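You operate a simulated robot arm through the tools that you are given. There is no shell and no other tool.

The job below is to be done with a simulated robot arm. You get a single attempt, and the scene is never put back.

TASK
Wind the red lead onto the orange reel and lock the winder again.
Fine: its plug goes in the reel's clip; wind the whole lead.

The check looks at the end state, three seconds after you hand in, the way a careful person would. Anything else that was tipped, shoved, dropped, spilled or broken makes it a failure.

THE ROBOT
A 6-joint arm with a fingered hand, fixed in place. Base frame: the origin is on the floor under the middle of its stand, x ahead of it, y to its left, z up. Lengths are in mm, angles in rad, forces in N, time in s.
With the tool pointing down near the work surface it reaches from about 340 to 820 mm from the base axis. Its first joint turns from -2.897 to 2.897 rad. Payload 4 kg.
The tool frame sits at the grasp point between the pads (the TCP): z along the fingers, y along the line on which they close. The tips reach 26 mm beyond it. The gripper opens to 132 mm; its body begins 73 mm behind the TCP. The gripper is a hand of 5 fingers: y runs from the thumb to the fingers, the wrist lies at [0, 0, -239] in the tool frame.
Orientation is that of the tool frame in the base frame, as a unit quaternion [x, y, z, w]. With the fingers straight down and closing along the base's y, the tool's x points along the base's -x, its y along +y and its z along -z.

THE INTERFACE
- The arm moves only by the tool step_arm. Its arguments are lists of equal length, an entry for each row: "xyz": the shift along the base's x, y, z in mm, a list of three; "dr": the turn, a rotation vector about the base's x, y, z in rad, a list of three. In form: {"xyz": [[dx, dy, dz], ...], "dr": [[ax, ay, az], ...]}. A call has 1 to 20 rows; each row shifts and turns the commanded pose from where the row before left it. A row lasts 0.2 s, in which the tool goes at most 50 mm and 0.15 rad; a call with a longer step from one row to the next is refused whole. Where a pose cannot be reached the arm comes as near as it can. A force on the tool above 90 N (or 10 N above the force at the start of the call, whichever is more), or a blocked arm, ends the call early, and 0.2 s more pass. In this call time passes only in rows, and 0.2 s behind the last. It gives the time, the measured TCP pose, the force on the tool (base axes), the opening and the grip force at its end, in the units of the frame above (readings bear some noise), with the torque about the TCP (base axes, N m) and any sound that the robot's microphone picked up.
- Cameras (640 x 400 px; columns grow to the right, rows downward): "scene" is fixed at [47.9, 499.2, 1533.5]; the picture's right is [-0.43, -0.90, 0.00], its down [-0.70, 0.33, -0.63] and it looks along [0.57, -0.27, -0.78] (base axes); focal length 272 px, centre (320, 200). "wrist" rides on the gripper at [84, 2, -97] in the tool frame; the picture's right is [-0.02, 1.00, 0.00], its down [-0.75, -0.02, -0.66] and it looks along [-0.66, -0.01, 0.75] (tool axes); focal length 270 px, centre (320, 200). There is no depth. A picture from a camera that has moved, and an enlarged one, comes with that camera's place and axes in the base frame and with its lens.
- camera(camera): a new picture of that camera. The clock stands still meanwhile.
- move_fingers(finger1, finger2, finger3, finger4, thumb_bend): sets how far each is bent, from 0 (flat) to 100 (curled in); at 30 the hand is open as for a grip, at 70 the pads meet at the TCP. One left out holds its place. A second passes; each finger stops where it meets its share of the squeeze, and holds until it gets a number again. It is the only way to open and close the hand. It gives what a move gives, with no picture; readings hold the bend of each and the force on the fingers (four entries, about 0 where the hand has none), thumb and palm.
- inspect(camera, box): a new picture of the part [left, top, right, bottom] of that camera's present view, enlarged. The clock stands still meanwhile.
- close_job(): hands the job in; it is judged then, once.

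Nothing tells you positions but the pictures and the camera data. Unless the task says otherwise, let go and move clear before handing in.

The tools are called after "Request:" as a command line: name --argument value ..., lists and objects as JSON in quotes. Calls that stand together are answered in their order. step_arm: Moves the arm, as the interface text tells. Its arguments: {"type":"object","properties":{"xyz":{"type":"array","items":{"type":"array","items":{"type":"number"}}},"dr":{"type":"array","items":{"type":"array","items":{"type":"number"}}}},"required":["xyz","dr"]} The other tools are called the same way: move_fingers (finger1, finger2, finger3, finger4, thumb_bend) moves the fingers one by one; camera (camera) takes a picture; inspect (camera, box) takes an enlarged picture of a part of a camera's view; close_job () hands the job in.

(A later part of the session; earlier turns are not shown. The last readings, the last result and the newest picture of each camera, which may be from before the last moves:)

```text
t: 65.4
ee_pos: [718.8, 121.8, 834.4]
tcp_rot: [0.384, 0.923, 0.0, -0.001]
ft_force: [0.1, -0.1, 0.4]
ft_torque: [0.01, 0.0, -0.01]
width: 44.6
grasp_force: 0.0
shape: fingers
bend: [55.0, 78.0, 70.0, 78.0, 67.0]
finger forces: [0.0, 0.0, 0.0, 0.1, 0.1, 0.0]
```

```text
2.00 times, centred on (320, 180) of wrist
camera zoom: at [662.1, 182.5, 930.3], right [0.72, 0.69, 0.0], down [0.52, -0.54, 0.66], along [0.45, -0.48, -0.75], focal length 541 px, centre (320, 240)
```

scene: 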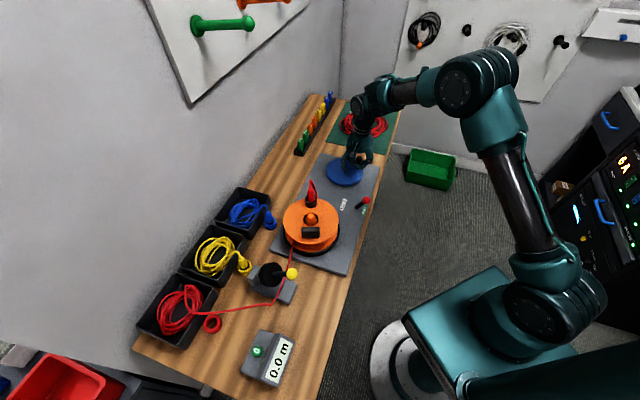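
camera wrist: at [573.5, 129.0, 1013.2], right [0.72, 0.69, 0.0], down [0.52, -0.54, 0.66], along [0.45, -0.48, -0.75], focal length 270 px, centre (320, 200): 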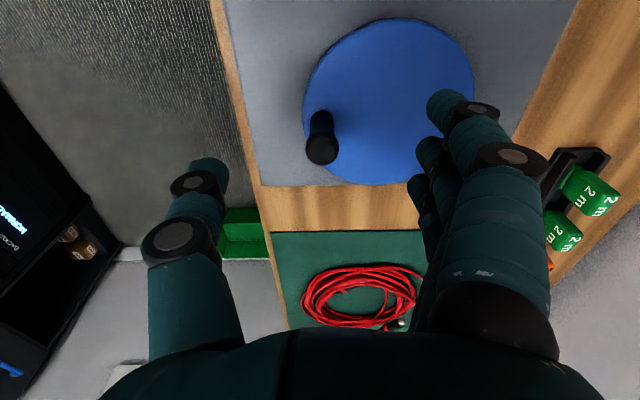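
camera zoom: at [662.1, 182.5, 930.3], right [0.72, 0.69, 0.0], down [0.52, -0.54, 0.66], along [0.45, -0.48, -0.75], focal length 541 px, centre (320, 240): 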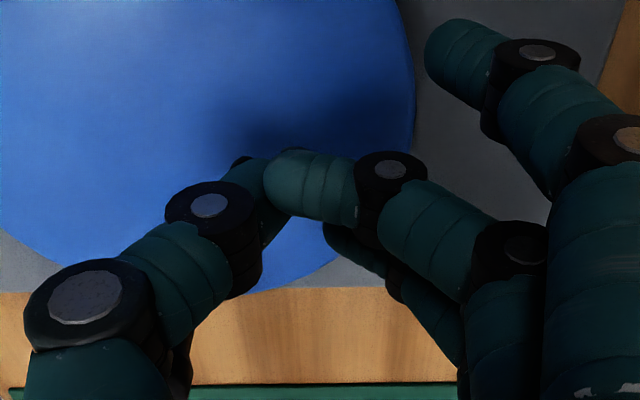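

The peg slipped out at the thumb/finger4 corner. Re-measuring from the disc edges gives the centre at about (685, 97.7) with crank radius ≈60.6 mm, and the peg is now near (715, 46). I'll lift, open, and re-grip with a centred pinch backed by fingers 1 and 4, following the corrected circle.

Request:
step_arm --xyz '[[0, 0, 25], [0, 0, 30], [0, 0, 30]]' --dr '[[0, 0, 0], [0, 0, 0], [0, 0, 0]]'

Request:
move_fingers --finger1 40 --finger2 40 --finger3 40 --finger4 40 --thumb_bend 40

Request:
step_arm --xyz '[[-2, -38, 0], [-2, -38, 0]]' --dr '[[0, 0, 0], [0, 0, 0]]'

Request:
camera --camera "wrist"

Request:
inspect --camera "wrist" --box '[200, 60, 440, 280]'

Request:
inspect --camera "scene" --box '[270, 130, 390, 270]'

```text
t: 66.2
ee_pos: [719.0, 122.7, 919.8]
tcp_rot: [0.383, 0.924, 0.0, 0.0]
ft_force: [0.2, -0.7, 0.6]
ft_torque: [-0.01, 0.01, -0.01]
width: 44.6
grasp_force: 0.0
shape: fingers
bend: [55.0, 78.0, 70.0, 78.0, 67.0]
finger forces: [0.1, 0.0, 0.1, 0.0, 0.0, 0.0]
```

```text
t: 67.2
ee_pos: [718.5, 121.9, 919.7]
tcp_rot: [0.384, 0.923, 0.0, 0.0]
ft_force: [-1.1, 0.5, 0.3]
ft_torque: [0.01, 0.0, -0.02]
width: 106.0
grasp_force: 0.0
shape: fingers
bend: [40.0, 40.0, 40.0, 40.0, 40.0]
finger forces: [0.0, 0.0, 0.0, 0.0, 0.0, 0.0]
```

```text
t: 67.8
ee_pos: [715.0, 44.8, 919.5]
tcp_rot: [0.384, 0.923, 0.0, 0.0]
ft_force: [-0.2, 0.1, -0.1]
ft_torque: [0.03, -0.03, 0.03]
width: 106.4
grasp_force: 0.1
shape: fingers
bend: [40.0, 40.0, 40.0, 40.0, 40.0]
finger forces: [0.0, 0.0, 0.0, 0.1, 0.0, 0.0]
```

```text
taken
camera wrist: at [657.6, 106.2, 1016.0], right [0.72, 0.69, 0.0], down [0.52, -0.54, 0.66], along [0.46, -0.48, -0.75], focal length 270 px, centre (320, 200)
```

wrist: 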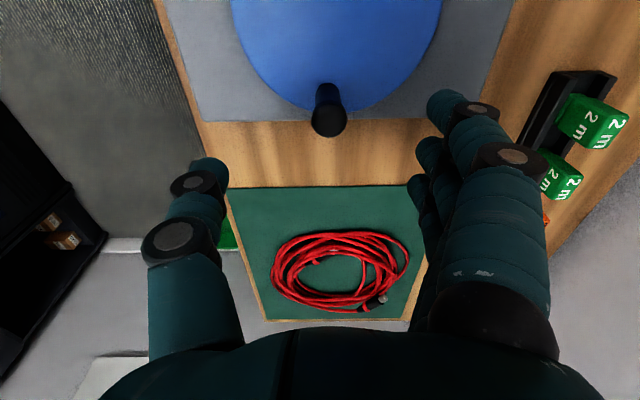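

```text
1.82 times, centred on (320, 170) of wrist
camera zoom: at [657.6, 106.2, 1016.0], right [0.72, 0.69, 0.0], down [0.52, -0.54, 0.66], along [0.46, -0.48, -0.75], focal length 491 px, centre (320, 254)
```

zoom: 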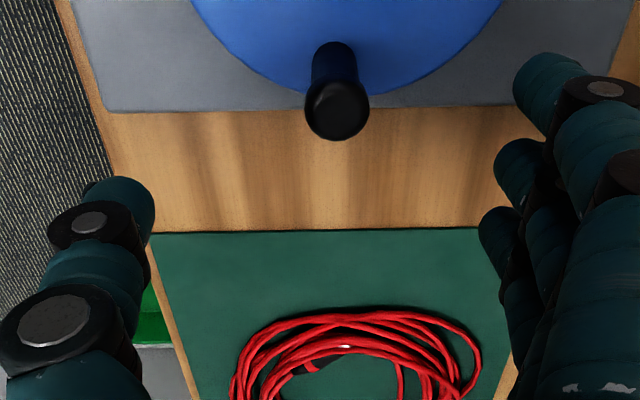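

```text
2.86 times, centred on (330, 200) of scene
camera zoom: at [47.9, 499.2, 1533.5], right [-0.43, -0.9, 0.0], down [-0.7, 0.33, -0.63], along [0.57, -0.27, -0.78], focal length 776 px, centre (291, 200)
```

zoom: 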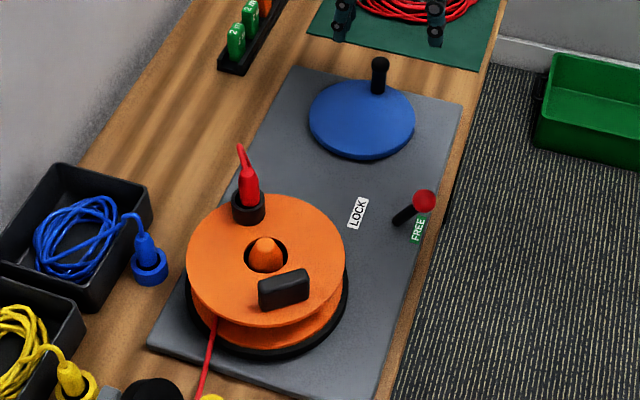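

The peg is about 4 mm and 8 mm off the TCP. I'll shift, descend around it, and close the pinch.

Request:
step_arm --xyz '[[2.6, 8.2, -10], [0, 0, -26], [0, 0, -26], [0, 0, -25]]' --dr '[[0, 0, 0], [0, 0, 0], [0, 0, 0], [0, 0, 0]]'

Request:
move_fingers --finger2 76 --finger3 76 --thumb_bend 76

Request:
inspect --camera "wrist" --box '[180, 80, 460, 280]'

```text
t: 68.8
ee_pos: [717.5, 54.8, 832.0]
tcp_rot: [0.383, 0.924, -0.001, 0.001]
ft_force: [0.8, -0.5, -0.7]
ft_torque: [-0.03, 0.01, -0.03]
width: 106.5
grasp_force: 0.1
shape: fingers
bend: [40.0, 40.0, 40.0, 40.0, 40.0]
finger forces: [0.0, 0.0, 0.1, 0.0, 0.0, 0.0]
```

```text
t: 69.8
ee_pos: [716.1, 54.9, 830.6]
tcp_rot: [0.384, 0.923, -0.001, -0.001]
ft_force: [-0.6, -2.1, -12.1]
ft_torque: [-0.01, -0.01, 0.07]
width: 67.2
grasp_force: 12.1
shape: fingers
bend: [40.0, 72.0, 71.0, 40.0, 68.0]
finger forces: [0.1, 5.2, 6.8, 0.0, 12.5, 0.0]
```

```text
2.00 times, centred on (320, 180) of wrist
camera zoom: at [659.9, 115.3, 928.1], right [0.72, 0.69, 0.0], down [0.52, -0.54, 0.66], along [0.45, -0.48, -0.75], focal length 541 px, centre (320, 240)
```

zoom: 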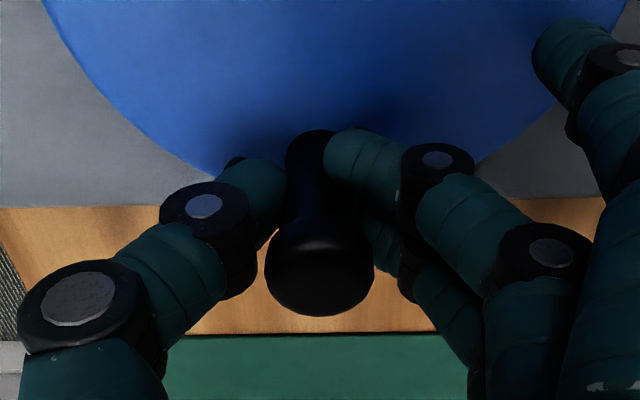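

A balanced grip again, which refines the centre to about (679.7, 97.6) and the radius to ≈57. I'll add fingers 1 and 4 as backup walls and turn a few degrees, watching the forces.

Request:
move_fingers --finger1 78 --finger4 78

Request:
step_arm --xyz '[[4.48, 3.91, 0], [4.05, 4.36, 0], [3.57, 4.76, 0], [3.06, 5.11, 0]]' --dr '[[0, 0, 0], [0, 0, 0], [0, 0, 0], [0, 0, 0]]'

Request:
inspect --camera "wrist" --box '[180, 80, 460, 280]'

Request:
inspect --camera "scene" --box '[270, 130, 390, 270]'

```text
t: 70.8
ee_pos: [717.7, 53.0, 831.3]
tcp_rot: [0.383, 0.924, 0.0, 0.0]
ft_force: [-1.1, -0.8, -16.1]
ft_torque: [0.0, -0.02, 0.08]
width: 23.0
grasp_force: 12.1
shape: fingers
bend: [78.0, 72.0, 71.0, 78.0, 68.0]
finger forces: [0.0, 5.5, 6.5, 0.0, 12.2, 0.1]
```

```text
t: 71.8
ee_pos: [732.3, 73.3, 831.1]
tcp_rot: [0.383, 0.924, 0.0, -0.001]
ft_force: [-18.7, 7.6, -4.3]
ft_torque: [0.16, 0.32, 0.23]
width: 23.8
grasp_force: 22.7
shape: fingers
bend: [78.0, 73.0, 72.0, 78.0, 68.0]
finger forces: [0.0, 26.9, 5.3, 0.0, 14.1, 0.0]
```

```text
2.00 times, centred on (320, 180) of wrist
camera zoom: at [675.1, 134.4, 927.9], right [0.72, 0.69, 0.0], down [0.52, -0.54, 0.66], along [0.45, -0.47, -0.75], focal length 541 px, centre (320, 240)
```

zoom: 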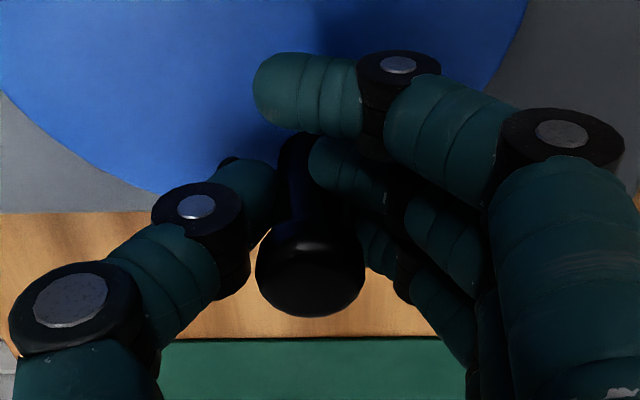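

```text
2.86 times, centred on (330, 200) of scene
camera zoom: at [47.9, 499.2, 1533.5], right [-0.43, -0.9, 0.0], down [-0.7, 0.33, -0.63], along [0.57, -0.27, -0.78], focal length 776 px, centre (291, 200)
```

zoom: 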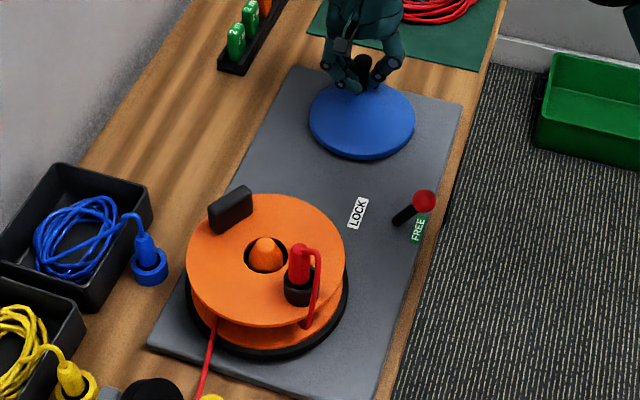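

The crank turns easily, but there's a 20 N radial pull, so my circle is a bit off. I'll relax inward in small steps to calibrate.

Request:
step_arm --xyz '[[-1.8, 0.9, 0]]' --dr '[[0, 0, 0]]'

Request:
step_arm --xyz '[[-1.8, 0.9, 0]]' --dr '[[0, 0, 0]]'

```text
t: 72.2
ee_pos: [731.1, 72.4, 830.9]
tcp_rot: [0.384, 0.923, 0.0, 0.0]
ft_force: [-11.4, 0.9, -6.5]
ft_torque: [0.0, 0.16, 0.15]
width: 23.5
grasp_force: 18.3
shape: fingers
bend: [78.0, 73.0, 72.0, 78.0, 68.0]
finger forces: [0.1, 16.0, 5.7, 0.0, 14.2, 0.0]
```

```text
t: 72.6
ee_pos: [729.8, 73.1, 832.6]
tcp_rot: [0.386, 0.923, 0.001, 0.0]
ft_force: [1.2, -5.6, -10.5]
ft_torque: [-0.12, -0.07, 0.12]
width: 23.0
grasp_force: 13.6
shape: fingers
bend: [78.0, 73.0, 71.0, 78.0, 68.0]
finger forces: [0.0, 7.8, 9.1, 0.0, 11.6, 0.0]
```

The radial force is gone with a 4 mm inward correction. I'll continue in short arcs, adjusting from the force each time.

Request:
step_arm --xyz '[[1.3, 5.2, 0], [0.8, 5.3, 0], [0.2, 5.4, 0], [-0.4, 5.4, 0]]' --dr '[[0, 0, 0], [0, 0, 0], [0, 0, 0], [0, 0, 0]]'

Request:
inspect --camera "scene" --box '[270, 130, 390, 270]'

```text
t: 73.6
ee_pos: [732.4, 96.4, 831.9]
tcp_rot: [0.383, 0.924, 0.001, 0.001]
ft_force: [2.5, -0.3, 2.4]
ft_torque: [0.05, -0.14, 0.15]
width: 21.8
grasp_force: 9.9
shape: fingers
bend: [78.0, 76.0, 71.0, 78.0, 69.0]
finger forces: [0.1, 0.9, 10.7, 0.0, 9.1, 0.1]
```

```text
2.86 times, centred on (330, 200) of scene
camera zoom: at [47.9, 499.2, 1533.5], right [-0.43, -0.9, 0.0], down [-0.7, 0.33, -0.63], along [0.57, -0.27, -0.78], focal length 776 px, centre (291, 200)
```

zoom: 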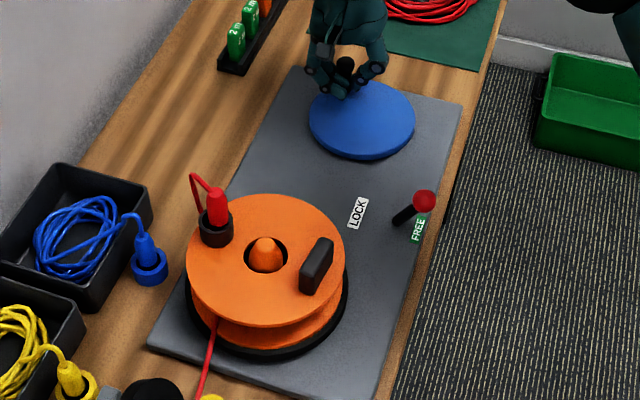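

Finger2 has slid off again, so my path was slightly inside here. The fit now gives a centre near (681.7, 93.8) and radius ≈53.3. I'll open briefly, shift about 4 mm outward, and re-grip.

Request:
move_fingers --finger2 56 --finger3 60 --thumb_bend 60

Request:
step_arm --xyz '[[3.5, -0.5, 0]]' --dr '[[0, 0, 0]]'

Request:
move_fingers --finger2 76 --finger3 76 --thumb_bend 76

Request:
inspect --camera "wrist" --box '[180, 80, 460, 280]'

```text
t: 74.6
ee_pos: [731.8, 96.0, 829.9]
tcp_rot: [0.383, 0.924, 0.0, -0.001]
ft_force: [0.3, 0.1, 1.0]
ft_torque: [0.03, 0.04, 0.03]
width: 27.3
grasp_force: 0.1
shape: fingers
bend: [78.0, 56.0, 60.0, 78.0, 60.0]
finger forces: [0.0, 0.0, 0.0, 0.0, 0.0, 0.0]
```

```text
t: 75.0
ee_pos: [733.8, 95.7, 832.4]
tcp_rot: [0.383, 0.924, 0.0, 0.0]
ft_force: [0.5, -0.3, -0.1]
ft_torque: [-0.01, 0.0, 0.03]
width: 27.3
grasp_force: 0.1
shape: fingers
bend: [78.0, 56.0, 60.0, 78.0, 60.0]
finger forces: [0.1, 0.1, 0.0, 0.1, 0.0, 0.0]
```

```text
t: 76.0
ee_pos: [734.4, 95.3, 831.0]
tcp_rot: [0.383, 0.924, 0.0, 0.0]
ft_force: [-1.5, -0.6, -8.3]
ft_torque: [-0.01, -0.02, -0.02]
width: 22.1
grasp_force: 12.2
shape: fingers
bend: [78.0, 71.0, 68.0, 78.0, 68.0]
finger forces: [0.0, 5.0, 6.7, 0.0, 12.8, 0.0]
```

```text
2.00 times, centred on (320, 180) of wrist
camera zoom: at [677.8, 156.1, 927.8], right [0.72, 0.69, 0.0], down [0.52, -0.54, 0.66], along [0.45, -0.48, -0.75], focal length 541 px, centre (320, 240)
```

zoom: 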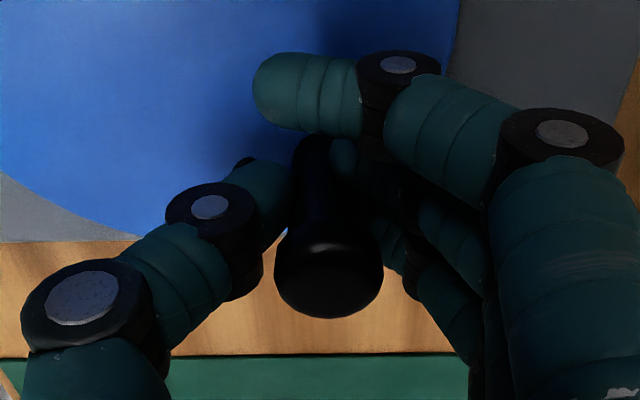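

Balanced once more. The circle now fits centre (680.1, 92.8) and radius 53.7. I'll proceed along it in a short arc and check.

Request:
step_arm --xyz '[[0.1, 6.4, 0], [-1.5, 6.86, 0], [-2.38, 6.61, 0], [-3.23, 6.24, 0]]' --dr '[[0, 0, 0], [0, 0, 0], [0, 0, 0], [0, 0, 0]]'

```text
t: 77.0
ee_pos: [727.4, 122.2, 831.5]
tcp_rot: [0.383, 0.924, 0.0, 0.001]
ft_force: [-4.3, 0.4, -3.0]
ft_torque: [-0.03, 0.08, 0.15]
width: 22.3
grasp_force: 12.8
shape: fingers
bend: [78.0, 72.0, 68.0, 78.0, 69.0]
finger forces: [0.0, 7.6, 6.2, 0.1, 11.8, 0.0]
```

Forces stay low (≈4 N). Continuing around.

Request:
step_arm --xyz '[[-4.2, 5.6, 0], [-4.73, 5.19, 0], [-5.37, 4.53, 0], [-5.91, 3.79, 0]]' --dr '[[0, 0, 0], [0, 0, 0], [0, 0, 0], [0, 0, 0]]'

Request:
inspect --camera "scene" --box '[130, 130, 390, 350]'

```text
t: 78.0
ee_pos: [707.6, 140.2, 831.3]
tcp_rot: [0.383, 0.924, 0.001, 0.0]
ft_force: [-1.5, 1.7, 0.7]
ft_torque: [0.14, -0.03, 0.16]
width: 20.8
grasp_force: 8.8
shape: fingers
bend: [78.0, 74.0, 67.0, 78.0, 70.0]
finger forces: [0.1, 0.0, 8.6, 0.0, 9.4, 0.0]
```

```text
1.82 times, centred on (260, 240) of scene
camera zoom: at [47.9, 499.2, 1533.5], right [-0.43, -0.9, 0.0], down [-0.7, 0.33, -0.63], along [0.57, -0.27, -0.78], focal length 494 px, centre (429, 127)
```

zoom: 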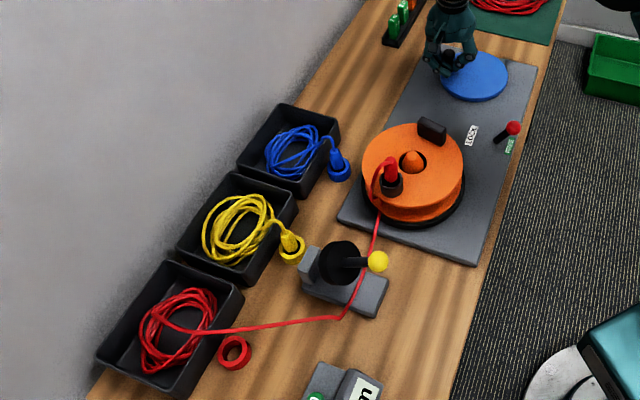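

The coil is clearly shrinking. Fingers 2 and 4 now act as side walls with finger 3 behind, which suits this part of the arc. Continuing.

Request:
step_arm --xyz '[[-6.36, 2.99, 0], [-6.7, 2.13, 0], [-6.91, 1.24, 0], [-7.02, 0.32, 0], [-7.0, -0.59, 0]]' --dr '[[0, 0, 0], [0, 0, 0], [0, 0, 0], [0, 0, 0], [0, 0, 0]]'

Request:
inspect --camera "wrist" --box '[180, 80, 460, 280]'

Request:
inspect --camera "scene" --box '[270, 130, 390, 270]'

```text
t: 79.2
ee_pos: [673.6, 146.2, 832.0]
tcp_rot: [0.383, 0.924, 0.0, -0.002]
ft_force: [0.8, 11.6, 2.8]
ft_torque: [0.3, -0.08, 0.2]
width: 20.0
grasp_force: 8.2
shape: fingers
bend: [78.0, 73.0, 64.0, 78.0, 73.0]
finger forces: [0.0, 0.1, 9.6, 0.1, 7.4, 0.1]
```

```text
2.00 times, centred on (320, 180) of wrist
camera zoom: at [616.1, 208.1, 928.3], right [0.72, 0.69, 0.0], down [0.52, -0.54, 0.66], along [0.45, -0.48, -0.75], focal length 541 px, centre (320, 240)
```

zoom: 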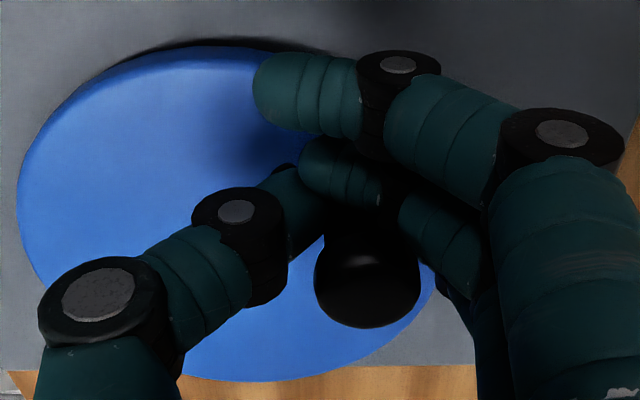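

```text
2.86 times, centred on (330, 200) of scene
camera zoom: at [47.9, 499.2, 1533.5], right [-0.43, -0.9, 0.0], down [-0.7, 0.33, -0.63], along [0.57, -0.27, -0.78], focal length 776 px, centre (291, 200)
```

zoom: 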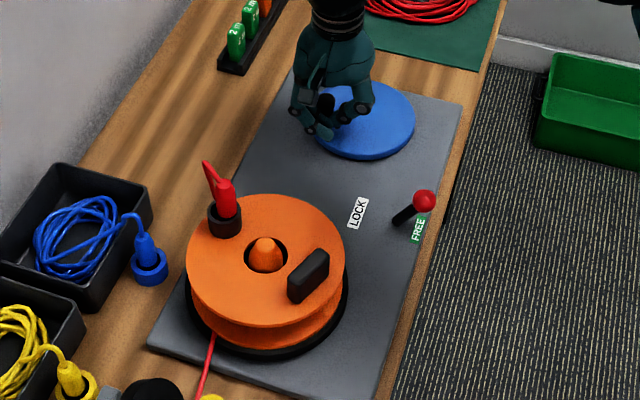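

The force shows the hand running about 5 mm inside the circle here. I'll shift outward and continue with centre (681.5, 96) and radius 55.

Request:
step_arm --xyz '[[1.5, 2.5, 0], [0, 2.5, 0], [-5.6, -0.8, 0], [-6.91, -2.01, 0], [-6.58, -2.9, 0], [-6.15, -3.73, 0]]' --dr '[[0, 0, 0], [0, 0, 0], [0, 0, 0], [0, 0, 0], [0, 0, 0], [0, 0, 0]]'

Request:
inspect --camera "wrist" --box '[180, 80, 460, 280]'

Request:
inspect --camera "scene" --box '[130, 130, 390, 350]'

```text
t: 80.6
ee_pos: [647.6, 141.3, 831.0]
tcp_rot: [0.383, 0.924, -0.001, -0.001]
ft_force: [-7.3, 5.8, 3.8]
ft_torque: [0.12, 0.03, 0.17]
width: 20.0
grasp_force: 13.9
shape: fingers
bend: [78.0, 74.0, 64.0, 78.0, 73.0]
finger forces: [0.0, 8.3, 7.6, 0.0, 11.8, 0.0]
```

```text
2.00 times, centred on (320, 180) of wrist
camera zoom: at [591.4, 202.3, 927.7], right [0.72, 0.69, 0.0], down [0.52, -0.54, 0.66], along [0.45, -0.48, -0.75], focal length 541 px, centre (320, 240)
```

zoom: 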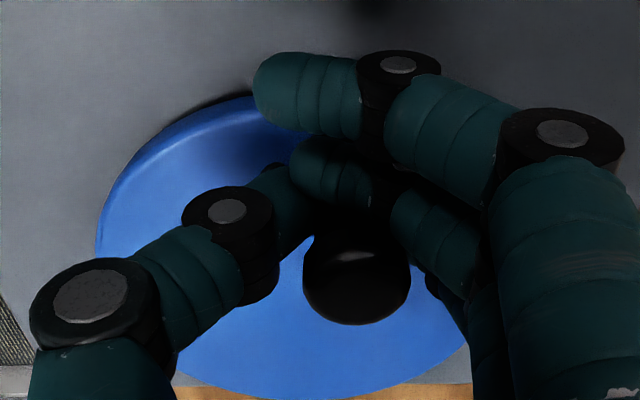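

```text
1.82 times, centred on (260, 240) of scene
camera zoom: at [47.9, 499.2, 1533.5], right [-0.43, -0.9, 0.0], down [-0.7, 0.33, -0.63], along [0.57, -0.27, -0.78], focal length 494 px, centre (429, 127)
```

zoom: 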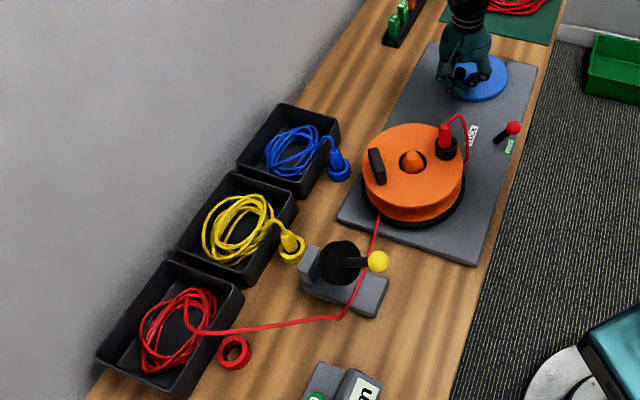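

Request:
step_arm --xyz '[[-6.4, -3.3, 0], [-5.2, -4.9, 0], [-4.26, -5.8, 0], [-3.46, -6.31, 0], [-2.61, -6.7, 0]]' --dr '[[0, 0, 0], [0, 0, 0], [0, 0, 0], [0, 0, 0], [0, 0, 0]]'

Request:
inspect --camera "wrist" --box '[180, 80, 460, 280]'

Request:
inspect --camera "scene" --box '[130, 270, 230, 350]'

```text
t: 81.8
ee_pos: [624.3, 113.9, 831.0]
tcp_rot: [0.383, 0.924, -0.001, -0.003]
ft_force: [-33.0, 14.5, -0.3]
ft_torque: [0.1, 0.08, 0.49]
width: 20.6
grasp_force: 25.2
shape: fingers
bend: [78.0, 73.0, 65.0, 78.0, 73.0]
finger forces: [0.0, 43.5, 6.6, 0.1, 0.0, 0.1]
```

```text
2.00 times, centred on (320, 180) of wrist
camera zoom: at [568.7, 175.3, 927.0], right [0.72, 0.69, -0.01], down [0.53, -0.54, 0.65], along [0.45, -0.48, -0.76], focal length 541 px, centre (320, 240)
```

zoom: 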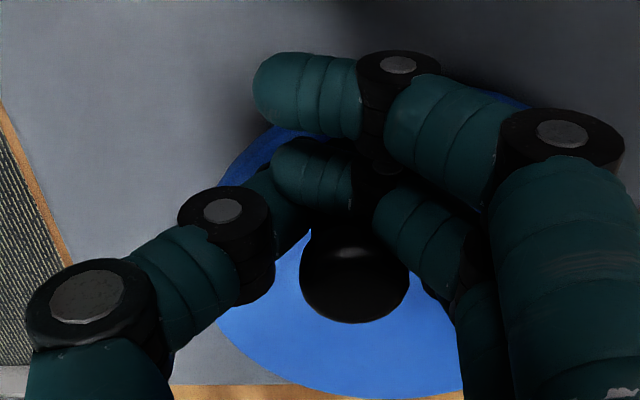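

```text
5.00 times, centred on (180, 310) of scene
camera zoom: at [47.9, 499.2, 1533.5], right [-0.43, -0.9, 0.0], down [-0.7, 0.33, -0.63], along [0.57, -0.27, -0.78], focal length 1359 px, centre (1020, -350)
```

zoom: 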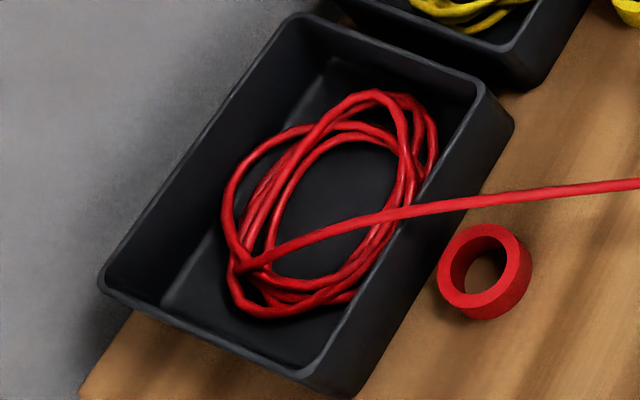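

The force is 36 N because the peg now rides against finger2's side, so the hand must sit about 6 mm further back. I'll relieve that right away.

Request:
step_arm --xyz '[[-2, 2, 0], [-2, 2, 0]]' --dr '[[0, 0, 0], [0, 0, 0]]'

```text
t: 82.4
ee_pos: [625.7, 118.0, 830.8]
tcp_rot: [0.385, 0.923, 0.001, 0.002]
ft_force: [-7.0, 11.0, -7.7]
ft_torque: [0.05, -0.11, 0.17]
width: 20.4
grasp_force: 19.2
shape: fingers
bend: [78.0, 73.0, 63.0, 78.0, 73.0]
finger forces: [0.1, 24.4, 13.4, 0.0, 0.0, 0.1]
```

Request:
step_arm --xyz '[[-2, 1.5, 0]]' --dr '[[0, 0, 0]]'

Request:
inspect --camera "wrist" --box '[180, 80, 460, 280]'

Request:
inspect --camera "scene" --box '[300, 120, 390, 200]'

```text
t: 82.8
ee_pos: [624.4, 117.7, 831.0]
tcp_rot: [0.386, 0.922, 0.0, 0.001]
ft_force: [7.3, -4.4, -7.8]
ft_torque: [-0.16, -0.18, -0.04]
width: 20.2
grasp_force: 11.1
shape: fingers
bend: [78.0, 73.0, 63.0, 78.0, 73.0]
finger forces: [0.0, 9.0, 13.9, 0.0, 0.0, 0.1]
```

```text
2.00 times, centred on (320, 180) of wrist
camera zoom: at [567.7, 179.5, 928.1], right [0.73, 0.69, 0.0], down [0.51, -0.55, 0.66], along [0.46, -0.48, -0.75], focal length 541 px, centre (320, 240)
```

zoom: 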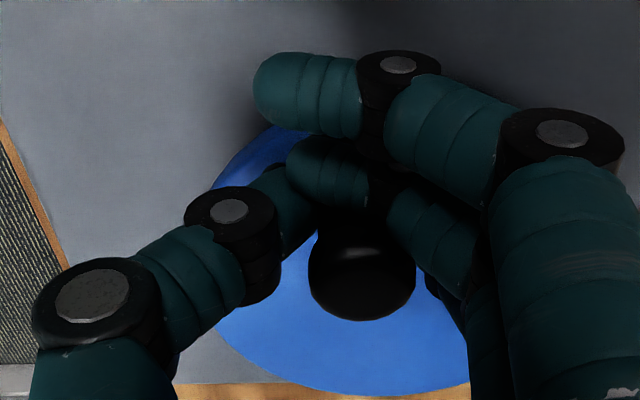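

```text
5.00 times, centred on (345, 160) of scene
camera zoom: at [47.9, 499.2, 1533.5], right [-0.43, -0.9, 0.0], down [-0.7, 0.33, -0.63], along [0.57, -0.27, -0.78], focal length 1359 px, centre (195, 400)
```

zoom: 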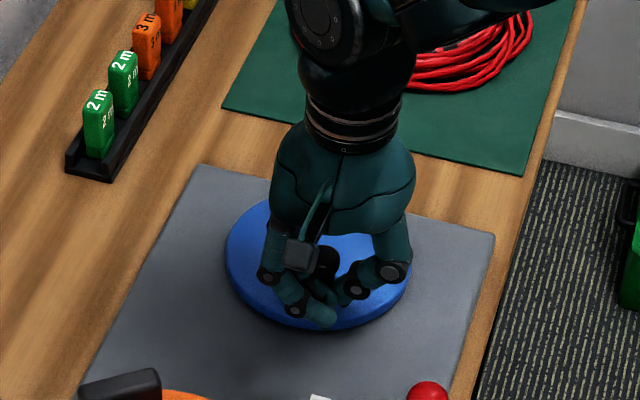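

I'll re-nest the peg: open slightly, recentre on it at about (633, 123), and close again.

Request:
move_fingers --finger2 54 --finger3 54 --thumb_bend 54

Request:
inspect --camera "wrist" --box '[180, 80, 460, 280]'

```text
t: 83.8
ee_pos: [624.0, 120.2, 831.7]
tcp_rot: [0.383, 0.924, 0.0, 0.001]
ft_force: [0.5, 0.1, -0.1]
ft_torque: [0.0, 0.0, 0.0]
width: 33.1
grasp_force: 0.1
shape: fingers
bend: [78.0, 54.0, 54.0, 78.0, 54.0]
finger forces: [0.0, 0.0, 0.0, 0.1, 0.1, 0.0]
```

```text
2.00 times, centred on (320, 180) of wrist
camera zoom: at [565.9, 180.9, 928.0], right [0.72, 0.69, 0.0], down [0.52, -0.54, 0.66], along [0.45, -0.48, -0.75], focal length 541 px, centre (320, 240)
```

zoom: 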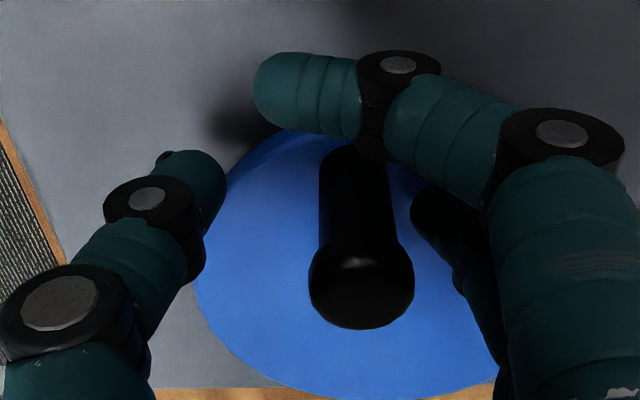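

Request:
step_arm --xyz '[[6, 2.5, 0], [6, 2.5, 0]]' --dr '[[0, 0, 0], [0, 0, 0]]'

Request:
move_fingers --finger2 76 --finger3 76 --thumb_bend 76

Request:
inspect --camera "wrist" --box '[180, 80, 460, 280]'

```text
t: 84.4
ee_pos: [635.2, 125.1, 829.9]
tcp_rot: [0.383, 0.924, 0.0, 0.0]
ft_force: [-0.1, 0.6, 0.9]
ft_torque: [-0.01, 0.0, -0.03]
width: 33.3
grasp_force: 0.0
shape: fingers
bend: [78.0, 54.0, 54.0, 78.0, 54.0]
finger forces: [0.0, 0.1, 0.0, 0.1, 0.0, 0.0]
```

```text
t: 85.4
ee_pos: [634.8, 125.4, 828.9]
tcp_rot: [0.383, 0.924, 0.0, -0.001]
ft_force: [-4.1, 1.5, -14.0]
ft_torque: [0.07, 0.07, -0.05]
width: 23.3
grasp_force: 12.4
shape: fingers
bend: [78.0, 73.0, 71.0, 78.0, 68.0]
finger forces: [0.1, 5.9, 6.4, 0.1, 13.0, 0.0]
```

```text
2.00 times, centred on (320, 180) of wrist
camera zoom: at [577.8, 186.2, 927.2], right [0.72, 0.69, 0.0], down [0.52, -0.54, 0.66], along [0.45, -0.48, -0.75], focal length 541 px, centre (320, 240)
```

zoom: 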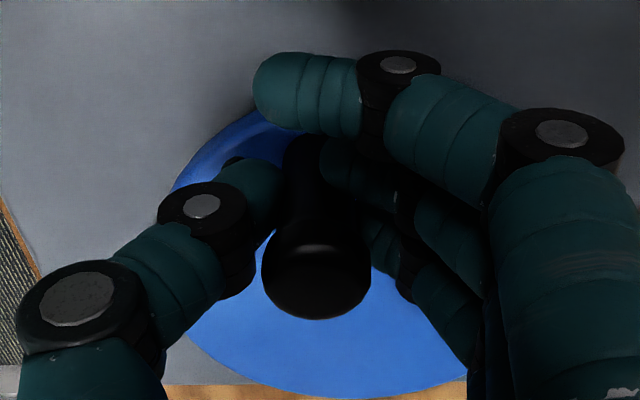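

Balanced grip again. Fitting all four grips gives centre (679.5, 94.3) and radius 54.65 with residuals of about 0.5 mm. Continuing on that circle.

Request:
step_arm --xyz '[[-3.33, -6.33, 0], [-2.48, -6.71, 0], [-1.58, -6.97, 0], [-0.66, -7.12, 0]]' --dr '[[0, 0, 0], [0, 0, 0], [0, 0, 0], [0, 0, 0]]'

```text
t: 86.4
ee_pos: [625.2, 94.6, 832.4]
tcp_rot: [0.386, 0.923, -0.001, -0.001]
ft_force: [-12.8, -4.8, -8.9]
ft_torque: [-0.13, 0.22, 0.2]
width: 22.6
grasp_force: 16.9
shape: fingers
bend: [78.0, 72.0, 71.0, 78.0, 68.0]
finger forces: [0.1, 13.9, 5.0, 0.1, 14.8, 0.1]
```

Request:
step_arm --xyz '[[-0.9, -7.3, 0], [0.3, -7.1, 0], [2.12, -6.83, 0]]' --dr '[[0, 0, 0], [0, 0, 0], [0, 0, 0]]'

Request:
inspect --camera "wrist" --box '[180, 80, 460, 280]'

Request:
inspect --camera "scene" --box '[130, 270, 230, 350]'

```text
t: 87.2
ee_pos: [630.0, 73.6, 832.3]
tcp_rot: [0.387, 0.922, 0.0, 0.001]
ft_force: [-1.0, -11.3, -4.4]
ft_torque: [-0.2, 0.0, 0.0]
width: 22.5
grasp_force: 10.4
shape: fingers
bend: [78.0, 76.0, 71.0, 78.0, 69.0]
finger forces: [0.0, 0.7, 7.5, 0.0, 12.8, 0.0]
```

```text
2.00 times, centred on (320, 180) of wrist
camera zoom: at [572.3, 135.7, 928.5], right [0.73, 0.69, 0.0], down [0.51, -0.55, 0.66], along [0.45, -0.48, -0.75], focal length 541 px, centre (320, 240)
```

zoom: 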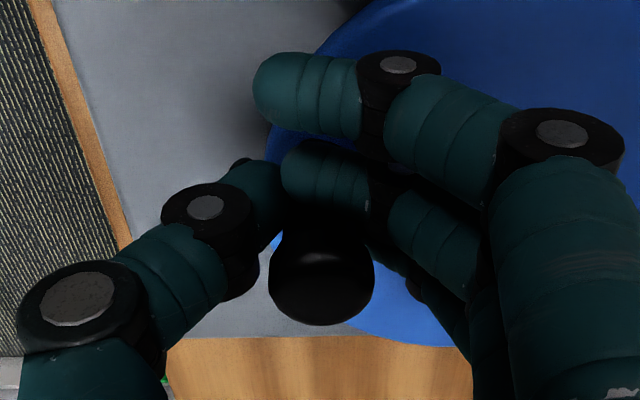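

```text
5.00 times, centred on (180, 310) of scene
camera zoom: at [47.9, 499.2, 1533.5], right [-0.43, -0.9, 0.0], down [-0.7, 0.33, -0.63], along [0.57, -0.27, -0.78], focal length 1359 px, centre (1020, -350)
```

zoom: 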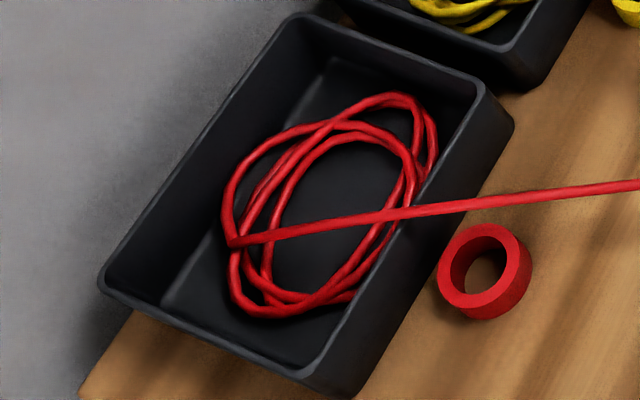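

About three strands are left in the tray. Continuing through the next part of the arc.

Request:
step_arm --xyz '[[3.0, -7.8, 0], [3.81, -6.04, 0], [4.57, -5.5, 0], [5.25, -4.85, 0]]' --dr '[[0, 0, 0], [0, 0, 0], [0, 0, 0], [0, 0, 0]]'

Request:
inspect --camera "wrist" --box '[180, 80, 460, 280]'

```text
t: 88.2
ee_pos: [644.5, 54.0, 831.6]
tcp_rot: [0.383, 0.924, 0.0, 0.0]
ft_force: [-1.7, 0.7, 4.1]
ft_torque: [0.02, -0.03, 0.17]
width: 21.4
grasp_force: 10.9
shape: fingers
bend: [78.0, 76.0, 70.0, 78.0, 69.0]
finger forces: [0.0, 0.0, 9.9, 0.0, 11.1, 0.1]
```

```text
2.00 times, centred on (320, 180) of wrist
camera zoom: at [587.2, 113.6, 928.3], right [0.72, 0.69, 0.0], down [0.52, -0.54, 0.66], along [0.46, -0.48, -0.75], focal length 541 px, centre (320, 240)
```

zoom: 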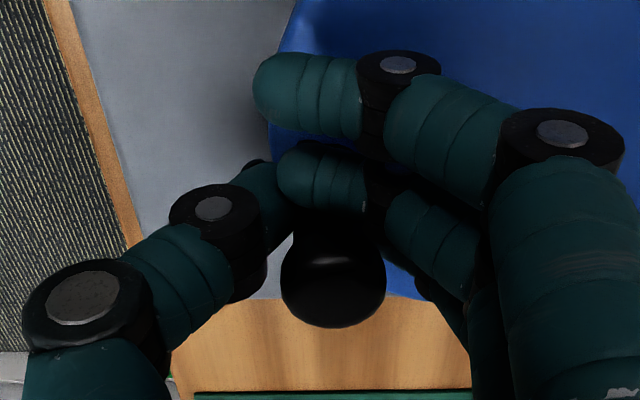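

Request:
step_arm --xyz '[[5.84, -4.13, 0], [6.33, -3.33, 0], [6.71, -2.48, 0], [6.97, -1.58, 0], [7.12, -0.66, 0]]' --dr '[[0, 0, 0], [0, 0, 0], [0, 0, 0], [0, 0, 0], [0, 0, 0]]'

Request:
inspect --camera "wrist" --box '[180, 80, 460, 280]'

Request:
inspect --camera "scene" --box '[130, 130, 390, 350]'

```text
t: 89.4
ee_pos: [678.2, 40.1, 831.9]
tcp_rot: [0.384, 0.923, 0.001, 0.002]
ft_force: [8.1, -0.3, -2.2]
ft_torque: [0.02, -0.17, 0.11]
width: 21.2
grasp_force: 9.7
shape: fingers
bend: [78.0, 76.0, 69.0, 78.0, 70.0]
finger forces: [0.0, 0.0, 12.4, 0.0, 7.2, 0.0]
```

```text
2.00 times, centred on (320, 180) of wrist
camera zoom: at [621.1, 101.6, 928.4], right [0.72, 0.69, 0.0], down [0.52, -0.55, 0.66], along [0.46, -0.48, -0.75], focal length 541 px, centre (320, 240)
```

zoom: 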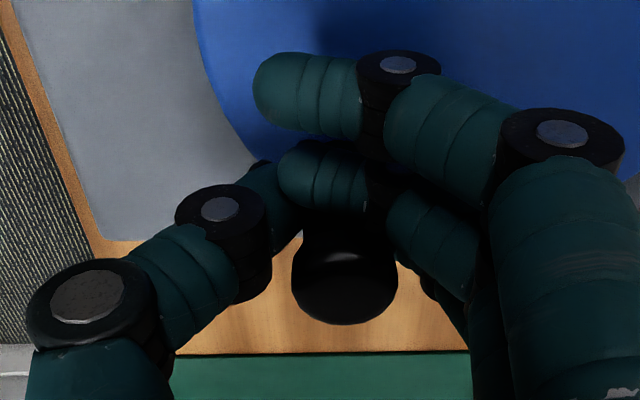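

```text
1.82 times, centred on (260, 240) of scene
camera zoom: at [47.9, 499.2, 1533.5], right [-0.43, -0.9, 0.0], down [-0.7, 0.33, -0.63], along [0.57, -0.27, -0.78], focal length 494 px, centre (429, 127)
```

zoom: 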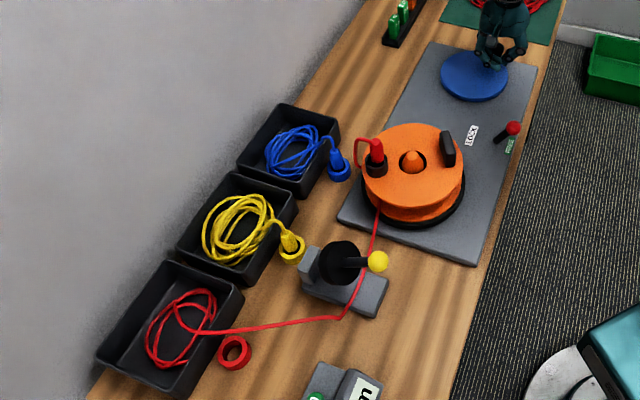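

About two loops remain. Before the tricky part of the arc I'll re-nest the peg in the centred pinch.

Request:
move_fingers --finger2 54 --finger3 54 --thumb_bend 54

Request:
inspect --camera "wrist" --box '[180, 80, 460, 280]'

```text
t: 90.4
ee_pos: [676.9, 41.4, 831.5]
tcp_rot: [0.384, 0.924, 0.0, 0.0]
ft_force: [0.8, 0.1, -0.4]
ft_torque: [-0.02, 0.01, 0.01]
width: 33.2
grasp_force: 0.0
shape: fingers
bend: [78.0, 54.0, 54.0, 78.0, 54.0]
finger forces: [0.0, 0.1, 0.0, 0.1, 0.0, 0.0]
```

```text
2.00 times, centred on (320, 180) of wrist
camera zoom: at [619.6, 101.7, 928.4], right [0.72, 0.69, 0.0], down [0.52, -0.54, 0.66], along [0.45, -0.48, -0.75], focal length 541 px, centre (320, 240)
```

zoom: 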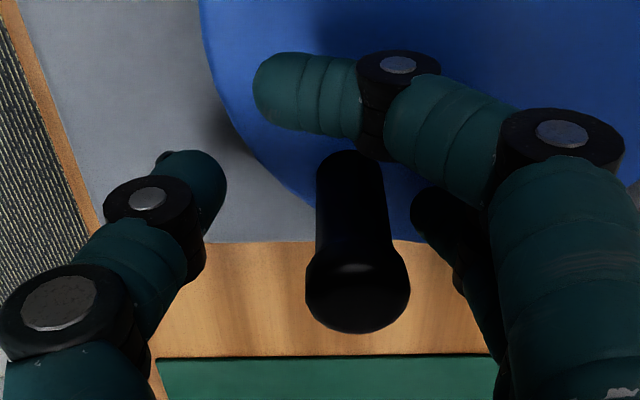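

Request:
step_arm --xyz '[[5.3, 1.4, 0], [5.3, 1.4, 0]]' --dr '[[0, 0, 0], [0, 0, 0]]'

Request:
move_fingers --finger2 76 --finger3 76 --thumb_bend 76

```text
t: 91.0
ee_pos: [686.0, 44.2, 831.3]
tcp_rot: [0.383, 0.924, 0.0, 0.0]
ft_force: [0.7, 0.1, 0.1]
ft_torque: [-0.01, -0.05, -0.01]
width: 33.4
grasp_force: 0.0
shape: fingers
bend: [78.0, 54.0, 54.0, 78.0, 54.0]
finger forces: [0.0, 0.1, 0.0, 0.1, 0.1, 0.1]
```

```text
t: 92.0
ee_pos: [687.7, 44.3, 829.5]
tcp_rot: [0.384, 0.924, 0.001, -0.001]
ft_force: [-1.6, -4.2, -11.1]
ft_torque: [-0.07, 0.0, 0.07]
width: 23.1
grasp_force: 12.8
shape: fingers
bend: [78.0, 73.0, 70.0, 78.0, 68.0]
finger forces: [0.1, 4.5, 7.3, 0.1, 13.1, 0.0]
```

Request:
step_arm --xyz '[[7.6, 0.7, 0], [6.8, 2.19, 0], [6.46, 3.06, 0], [6.01, 3.88, 0]]' --dr '[[0, 0, 0], [0, 0, 0], [0, 0, 0], [0, 0, 0]]'

```text
t: 93.0
ee_pos: [713.4, 55.1, 831.6]
tcp_rot: [0.383, 0.924, 0.001, 0.0]
ft_force: [-4.9, 10.4, -8.0]
ft_torque: [0.12, 0.03, 0.19]
width: 21.6
grasp_force: 14.4
shape: fingers
bend: [78.0, 74.0, 69.0, 78.0, 69.0]
finger forces: [0.0, 12.3, 8.4, 0.0, 8.0, 0.1]
```

Request:
step_arm --xyz '[[4.9, 5.4, 0], [4.6, 5.6, 0], [4.07, 5.88, 0]]' --dr '[[0, 0, 0], [0, 0, 0], [0, 0, 0]]'

Request:
inspect --camera "scene" --box '[130, 130, 390, 350]'

```text
t: 93.8
ee_pos: [727.9, 73.6, 830.8]
tcp_rot: [0.382, 0.924, 0.0, -0.001]
ft_force: [-15.6, 16.7, -9.0]
ft_torque: [0.18, 0.13, 0.27]
width: 21.4
grasp_force: 22.7
shape: fingers
bend: [78.0, 74.0, 69.0, 78.0, 69.0]
finger forces: [0.1, 27.2, 8.3, 0.1, 8.8, 0.0]
```

```text
1.82 times, centred on (260, 240) of scene
camera zoom: at [47.9, 499.2, 1533.5], right [-0.43, -0.9, 0.0], down [-0.7, 0.33, -0.63], along [0.57, -0.27, -0.78], focal length 494 px, centre (429, 127)
```

zoom: 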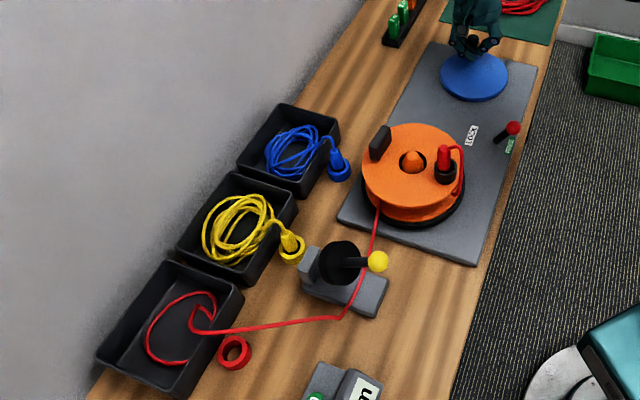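

Just one loop is left in the tray. I'll relieve the radial pull and carry on.

Request:
step_arm --xyz '[[0.8, 8.2, 0], [1.0, 7.6, 0], [1.3, 7.0, 0]]' --dr '[[0, 0, 0], [0, 0, 0], [0, 0, 0]]'

Request:
inspect --camera "wrist" --box '[180, 80, 460, 280]'

```text
t: 94.6
ee_pos: [731.2, 97.8, 831.4]
tcp_rot: [0.381, 0.924, 0.001, 0.0]
ft_force: [-6.3, 14.1, -0.4]
ft_torque: [0.15, -0.05, 0.2]
width: 21.4
grasp_force: 16.0
shape: fingers
bend: [78.0, 76.0, 69.0, 78.0, 69.0]
finger forces: [0.1, 15.3, 8.5, 0.1, 7.8, 0.0]
```

```text
2.00 times, centred on (320, 180) of wrist
camera zoom: at [674.0, 158.0, 928.3], right [0.72, 0.7, 0.0], down [0.52, -0.54, 0.66], along [0.46, -0.47, -0.75], focal length 541 px, centre (320, 240)
```

zoom: 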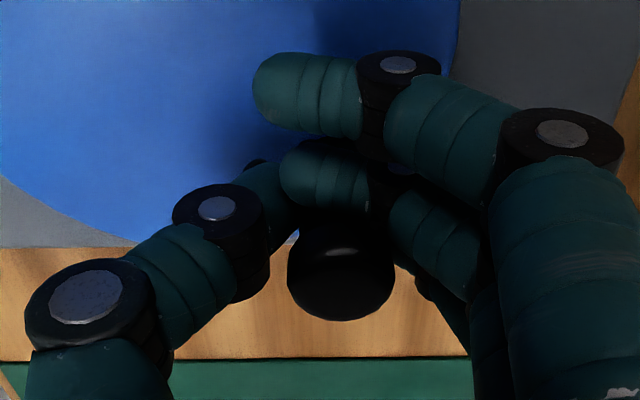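

Request:
step_arm --xyz '[[-0.9, 7.6, 0], [-1.3, 7.3, 0], [-1.7, 6.95, 0], [-2.59, 6.66, 0]]' --dr '[[0, 0, 0], [0, 0, 0], [0, 0, 0], [0, 0, 0]]'

Request:
inspect --camera "wrist" --box '[180, 80, 460, 280]'

Request:
inspect --camera "scene" --box '[130, 130, 390, 350]'

```text
t: 95.6
ee_pos: [723.3, 121.9, 831.3]
tcp_rot: [0.383, 0.924, 0.0, -0.001]
ft_force: [-2.2, 3.3, -0.1]
ft_torque: [0.09, -0.06, 0.12]
width: 21.3
grasp_force: 10.9
shape: fingers
bend: [78.0, 76.0, 68.0, 78.0, 70.0]
finger forces: [0.0, 4.0, 8.8, 0.0, 9.0, 0.0]
```

```text
2.00 times, centred on (320, 180) of wrist
camera zoom: at [666.3, 183.5, 928.0], right [0.72, 0.69, 0.0], down [0.52, -0.54, 0.66], along [0.46, -0.47, -0.75], focal length 541 px, centre (320, 240)
```

zoom: 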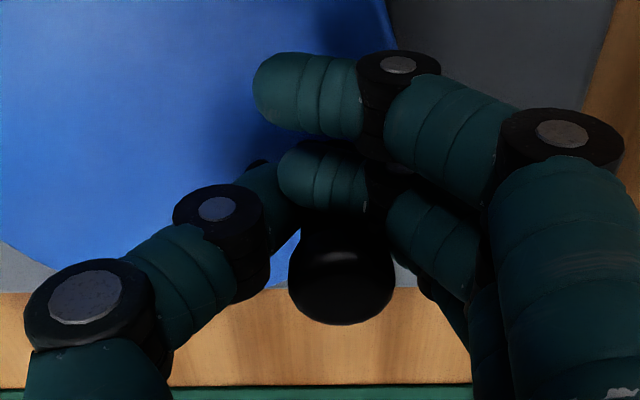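

```text
1.82 times, centred on (260, 240) of scene
camera zoom: at [47.9, 499.2, 1533.5], right [-0.43, -0.9, 0.0], down [-0.7, 0.33, -0.63], along [0.57, -0.27, -0.78], focal length 494 px, centre (429, 127)
```

zoom: 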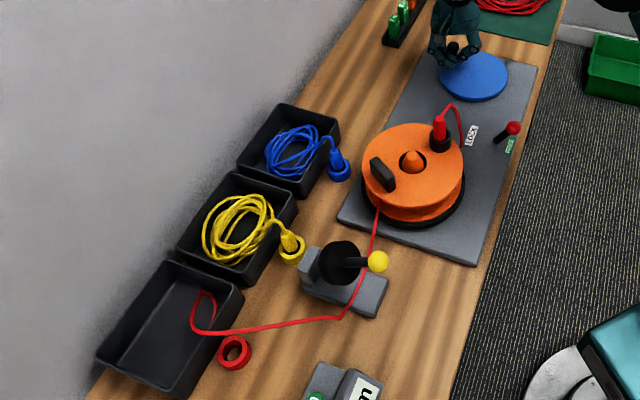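

Only the tail is left in the tray. Continuing at the same pace.

Request:
step_arm --xyz '[[-3.44, 6.27, 0], [-4.23, 5.77, 0], [-4.94, 5.16, 0], [-5.58, 4.48, 0]]' --dr '[[0, 0, 0], [0, 0, 0], [0, 0, 0], [0, 0, 0]]'

Request:
inspect --camera "wrist" --box '[180, 80, 460, 280]'

Request:
inspect --camera "scene" --box '[130, 130, 390, 350]'

```text
t: 96.6
ee_pos: [705.1, 144.5, 832.0]
tcp_rot: [0.384, 0.923, -0.001, -0.002]
ft_force: [-5.4, -1.8, -0.6]
ft_torque: [0.0, 0.04, 0.08]
width: 21.2
grasp_force: 9.1
shape: fingers
bend: [78.0, 76.0, 68.0, 78.0, 70.0]
finger forces: [0.0, 0.0, 7.4, 0.1, 11.8, 0.0]
```

```text
2.00 times, centred on (320, 180) of wrist
camera zoom: at [648.5, 205.4, 928.6], right [0.72, 0.69, 0.0], down [0.52, -0.54, 0.66], along [0.45, -0.48, -0.75], focal length 541 px, centre (320, 240)
```

zoom: 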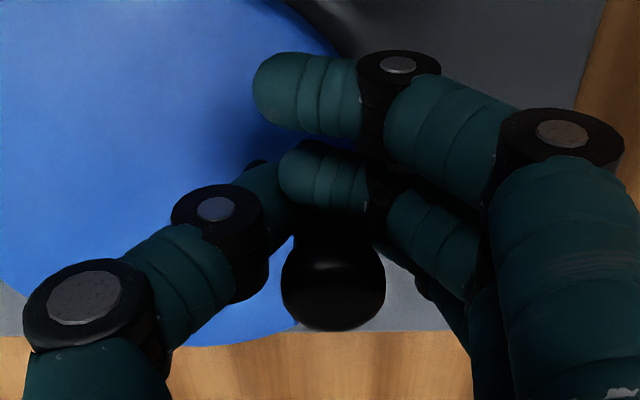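

```text
1.82 times, centred on (260, 240) of scene
camera zoom: at [47.9, 499.2, 1533.5], right [-0.43, -0.9, 0.0], down [-0.7, 0.33, -0.63], along [0.57, -0.27, -0.78], focal length 494 px, centre (429, 127)
```

zoom: 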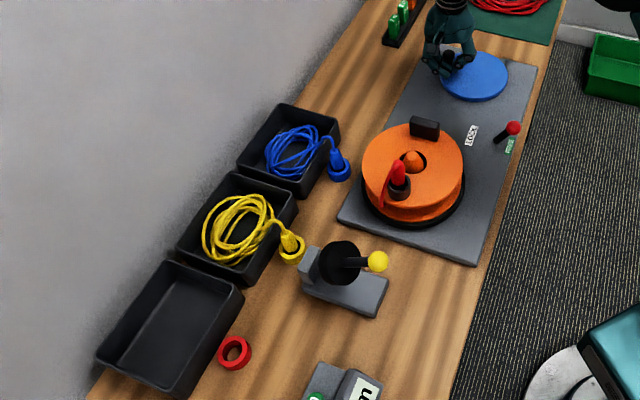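

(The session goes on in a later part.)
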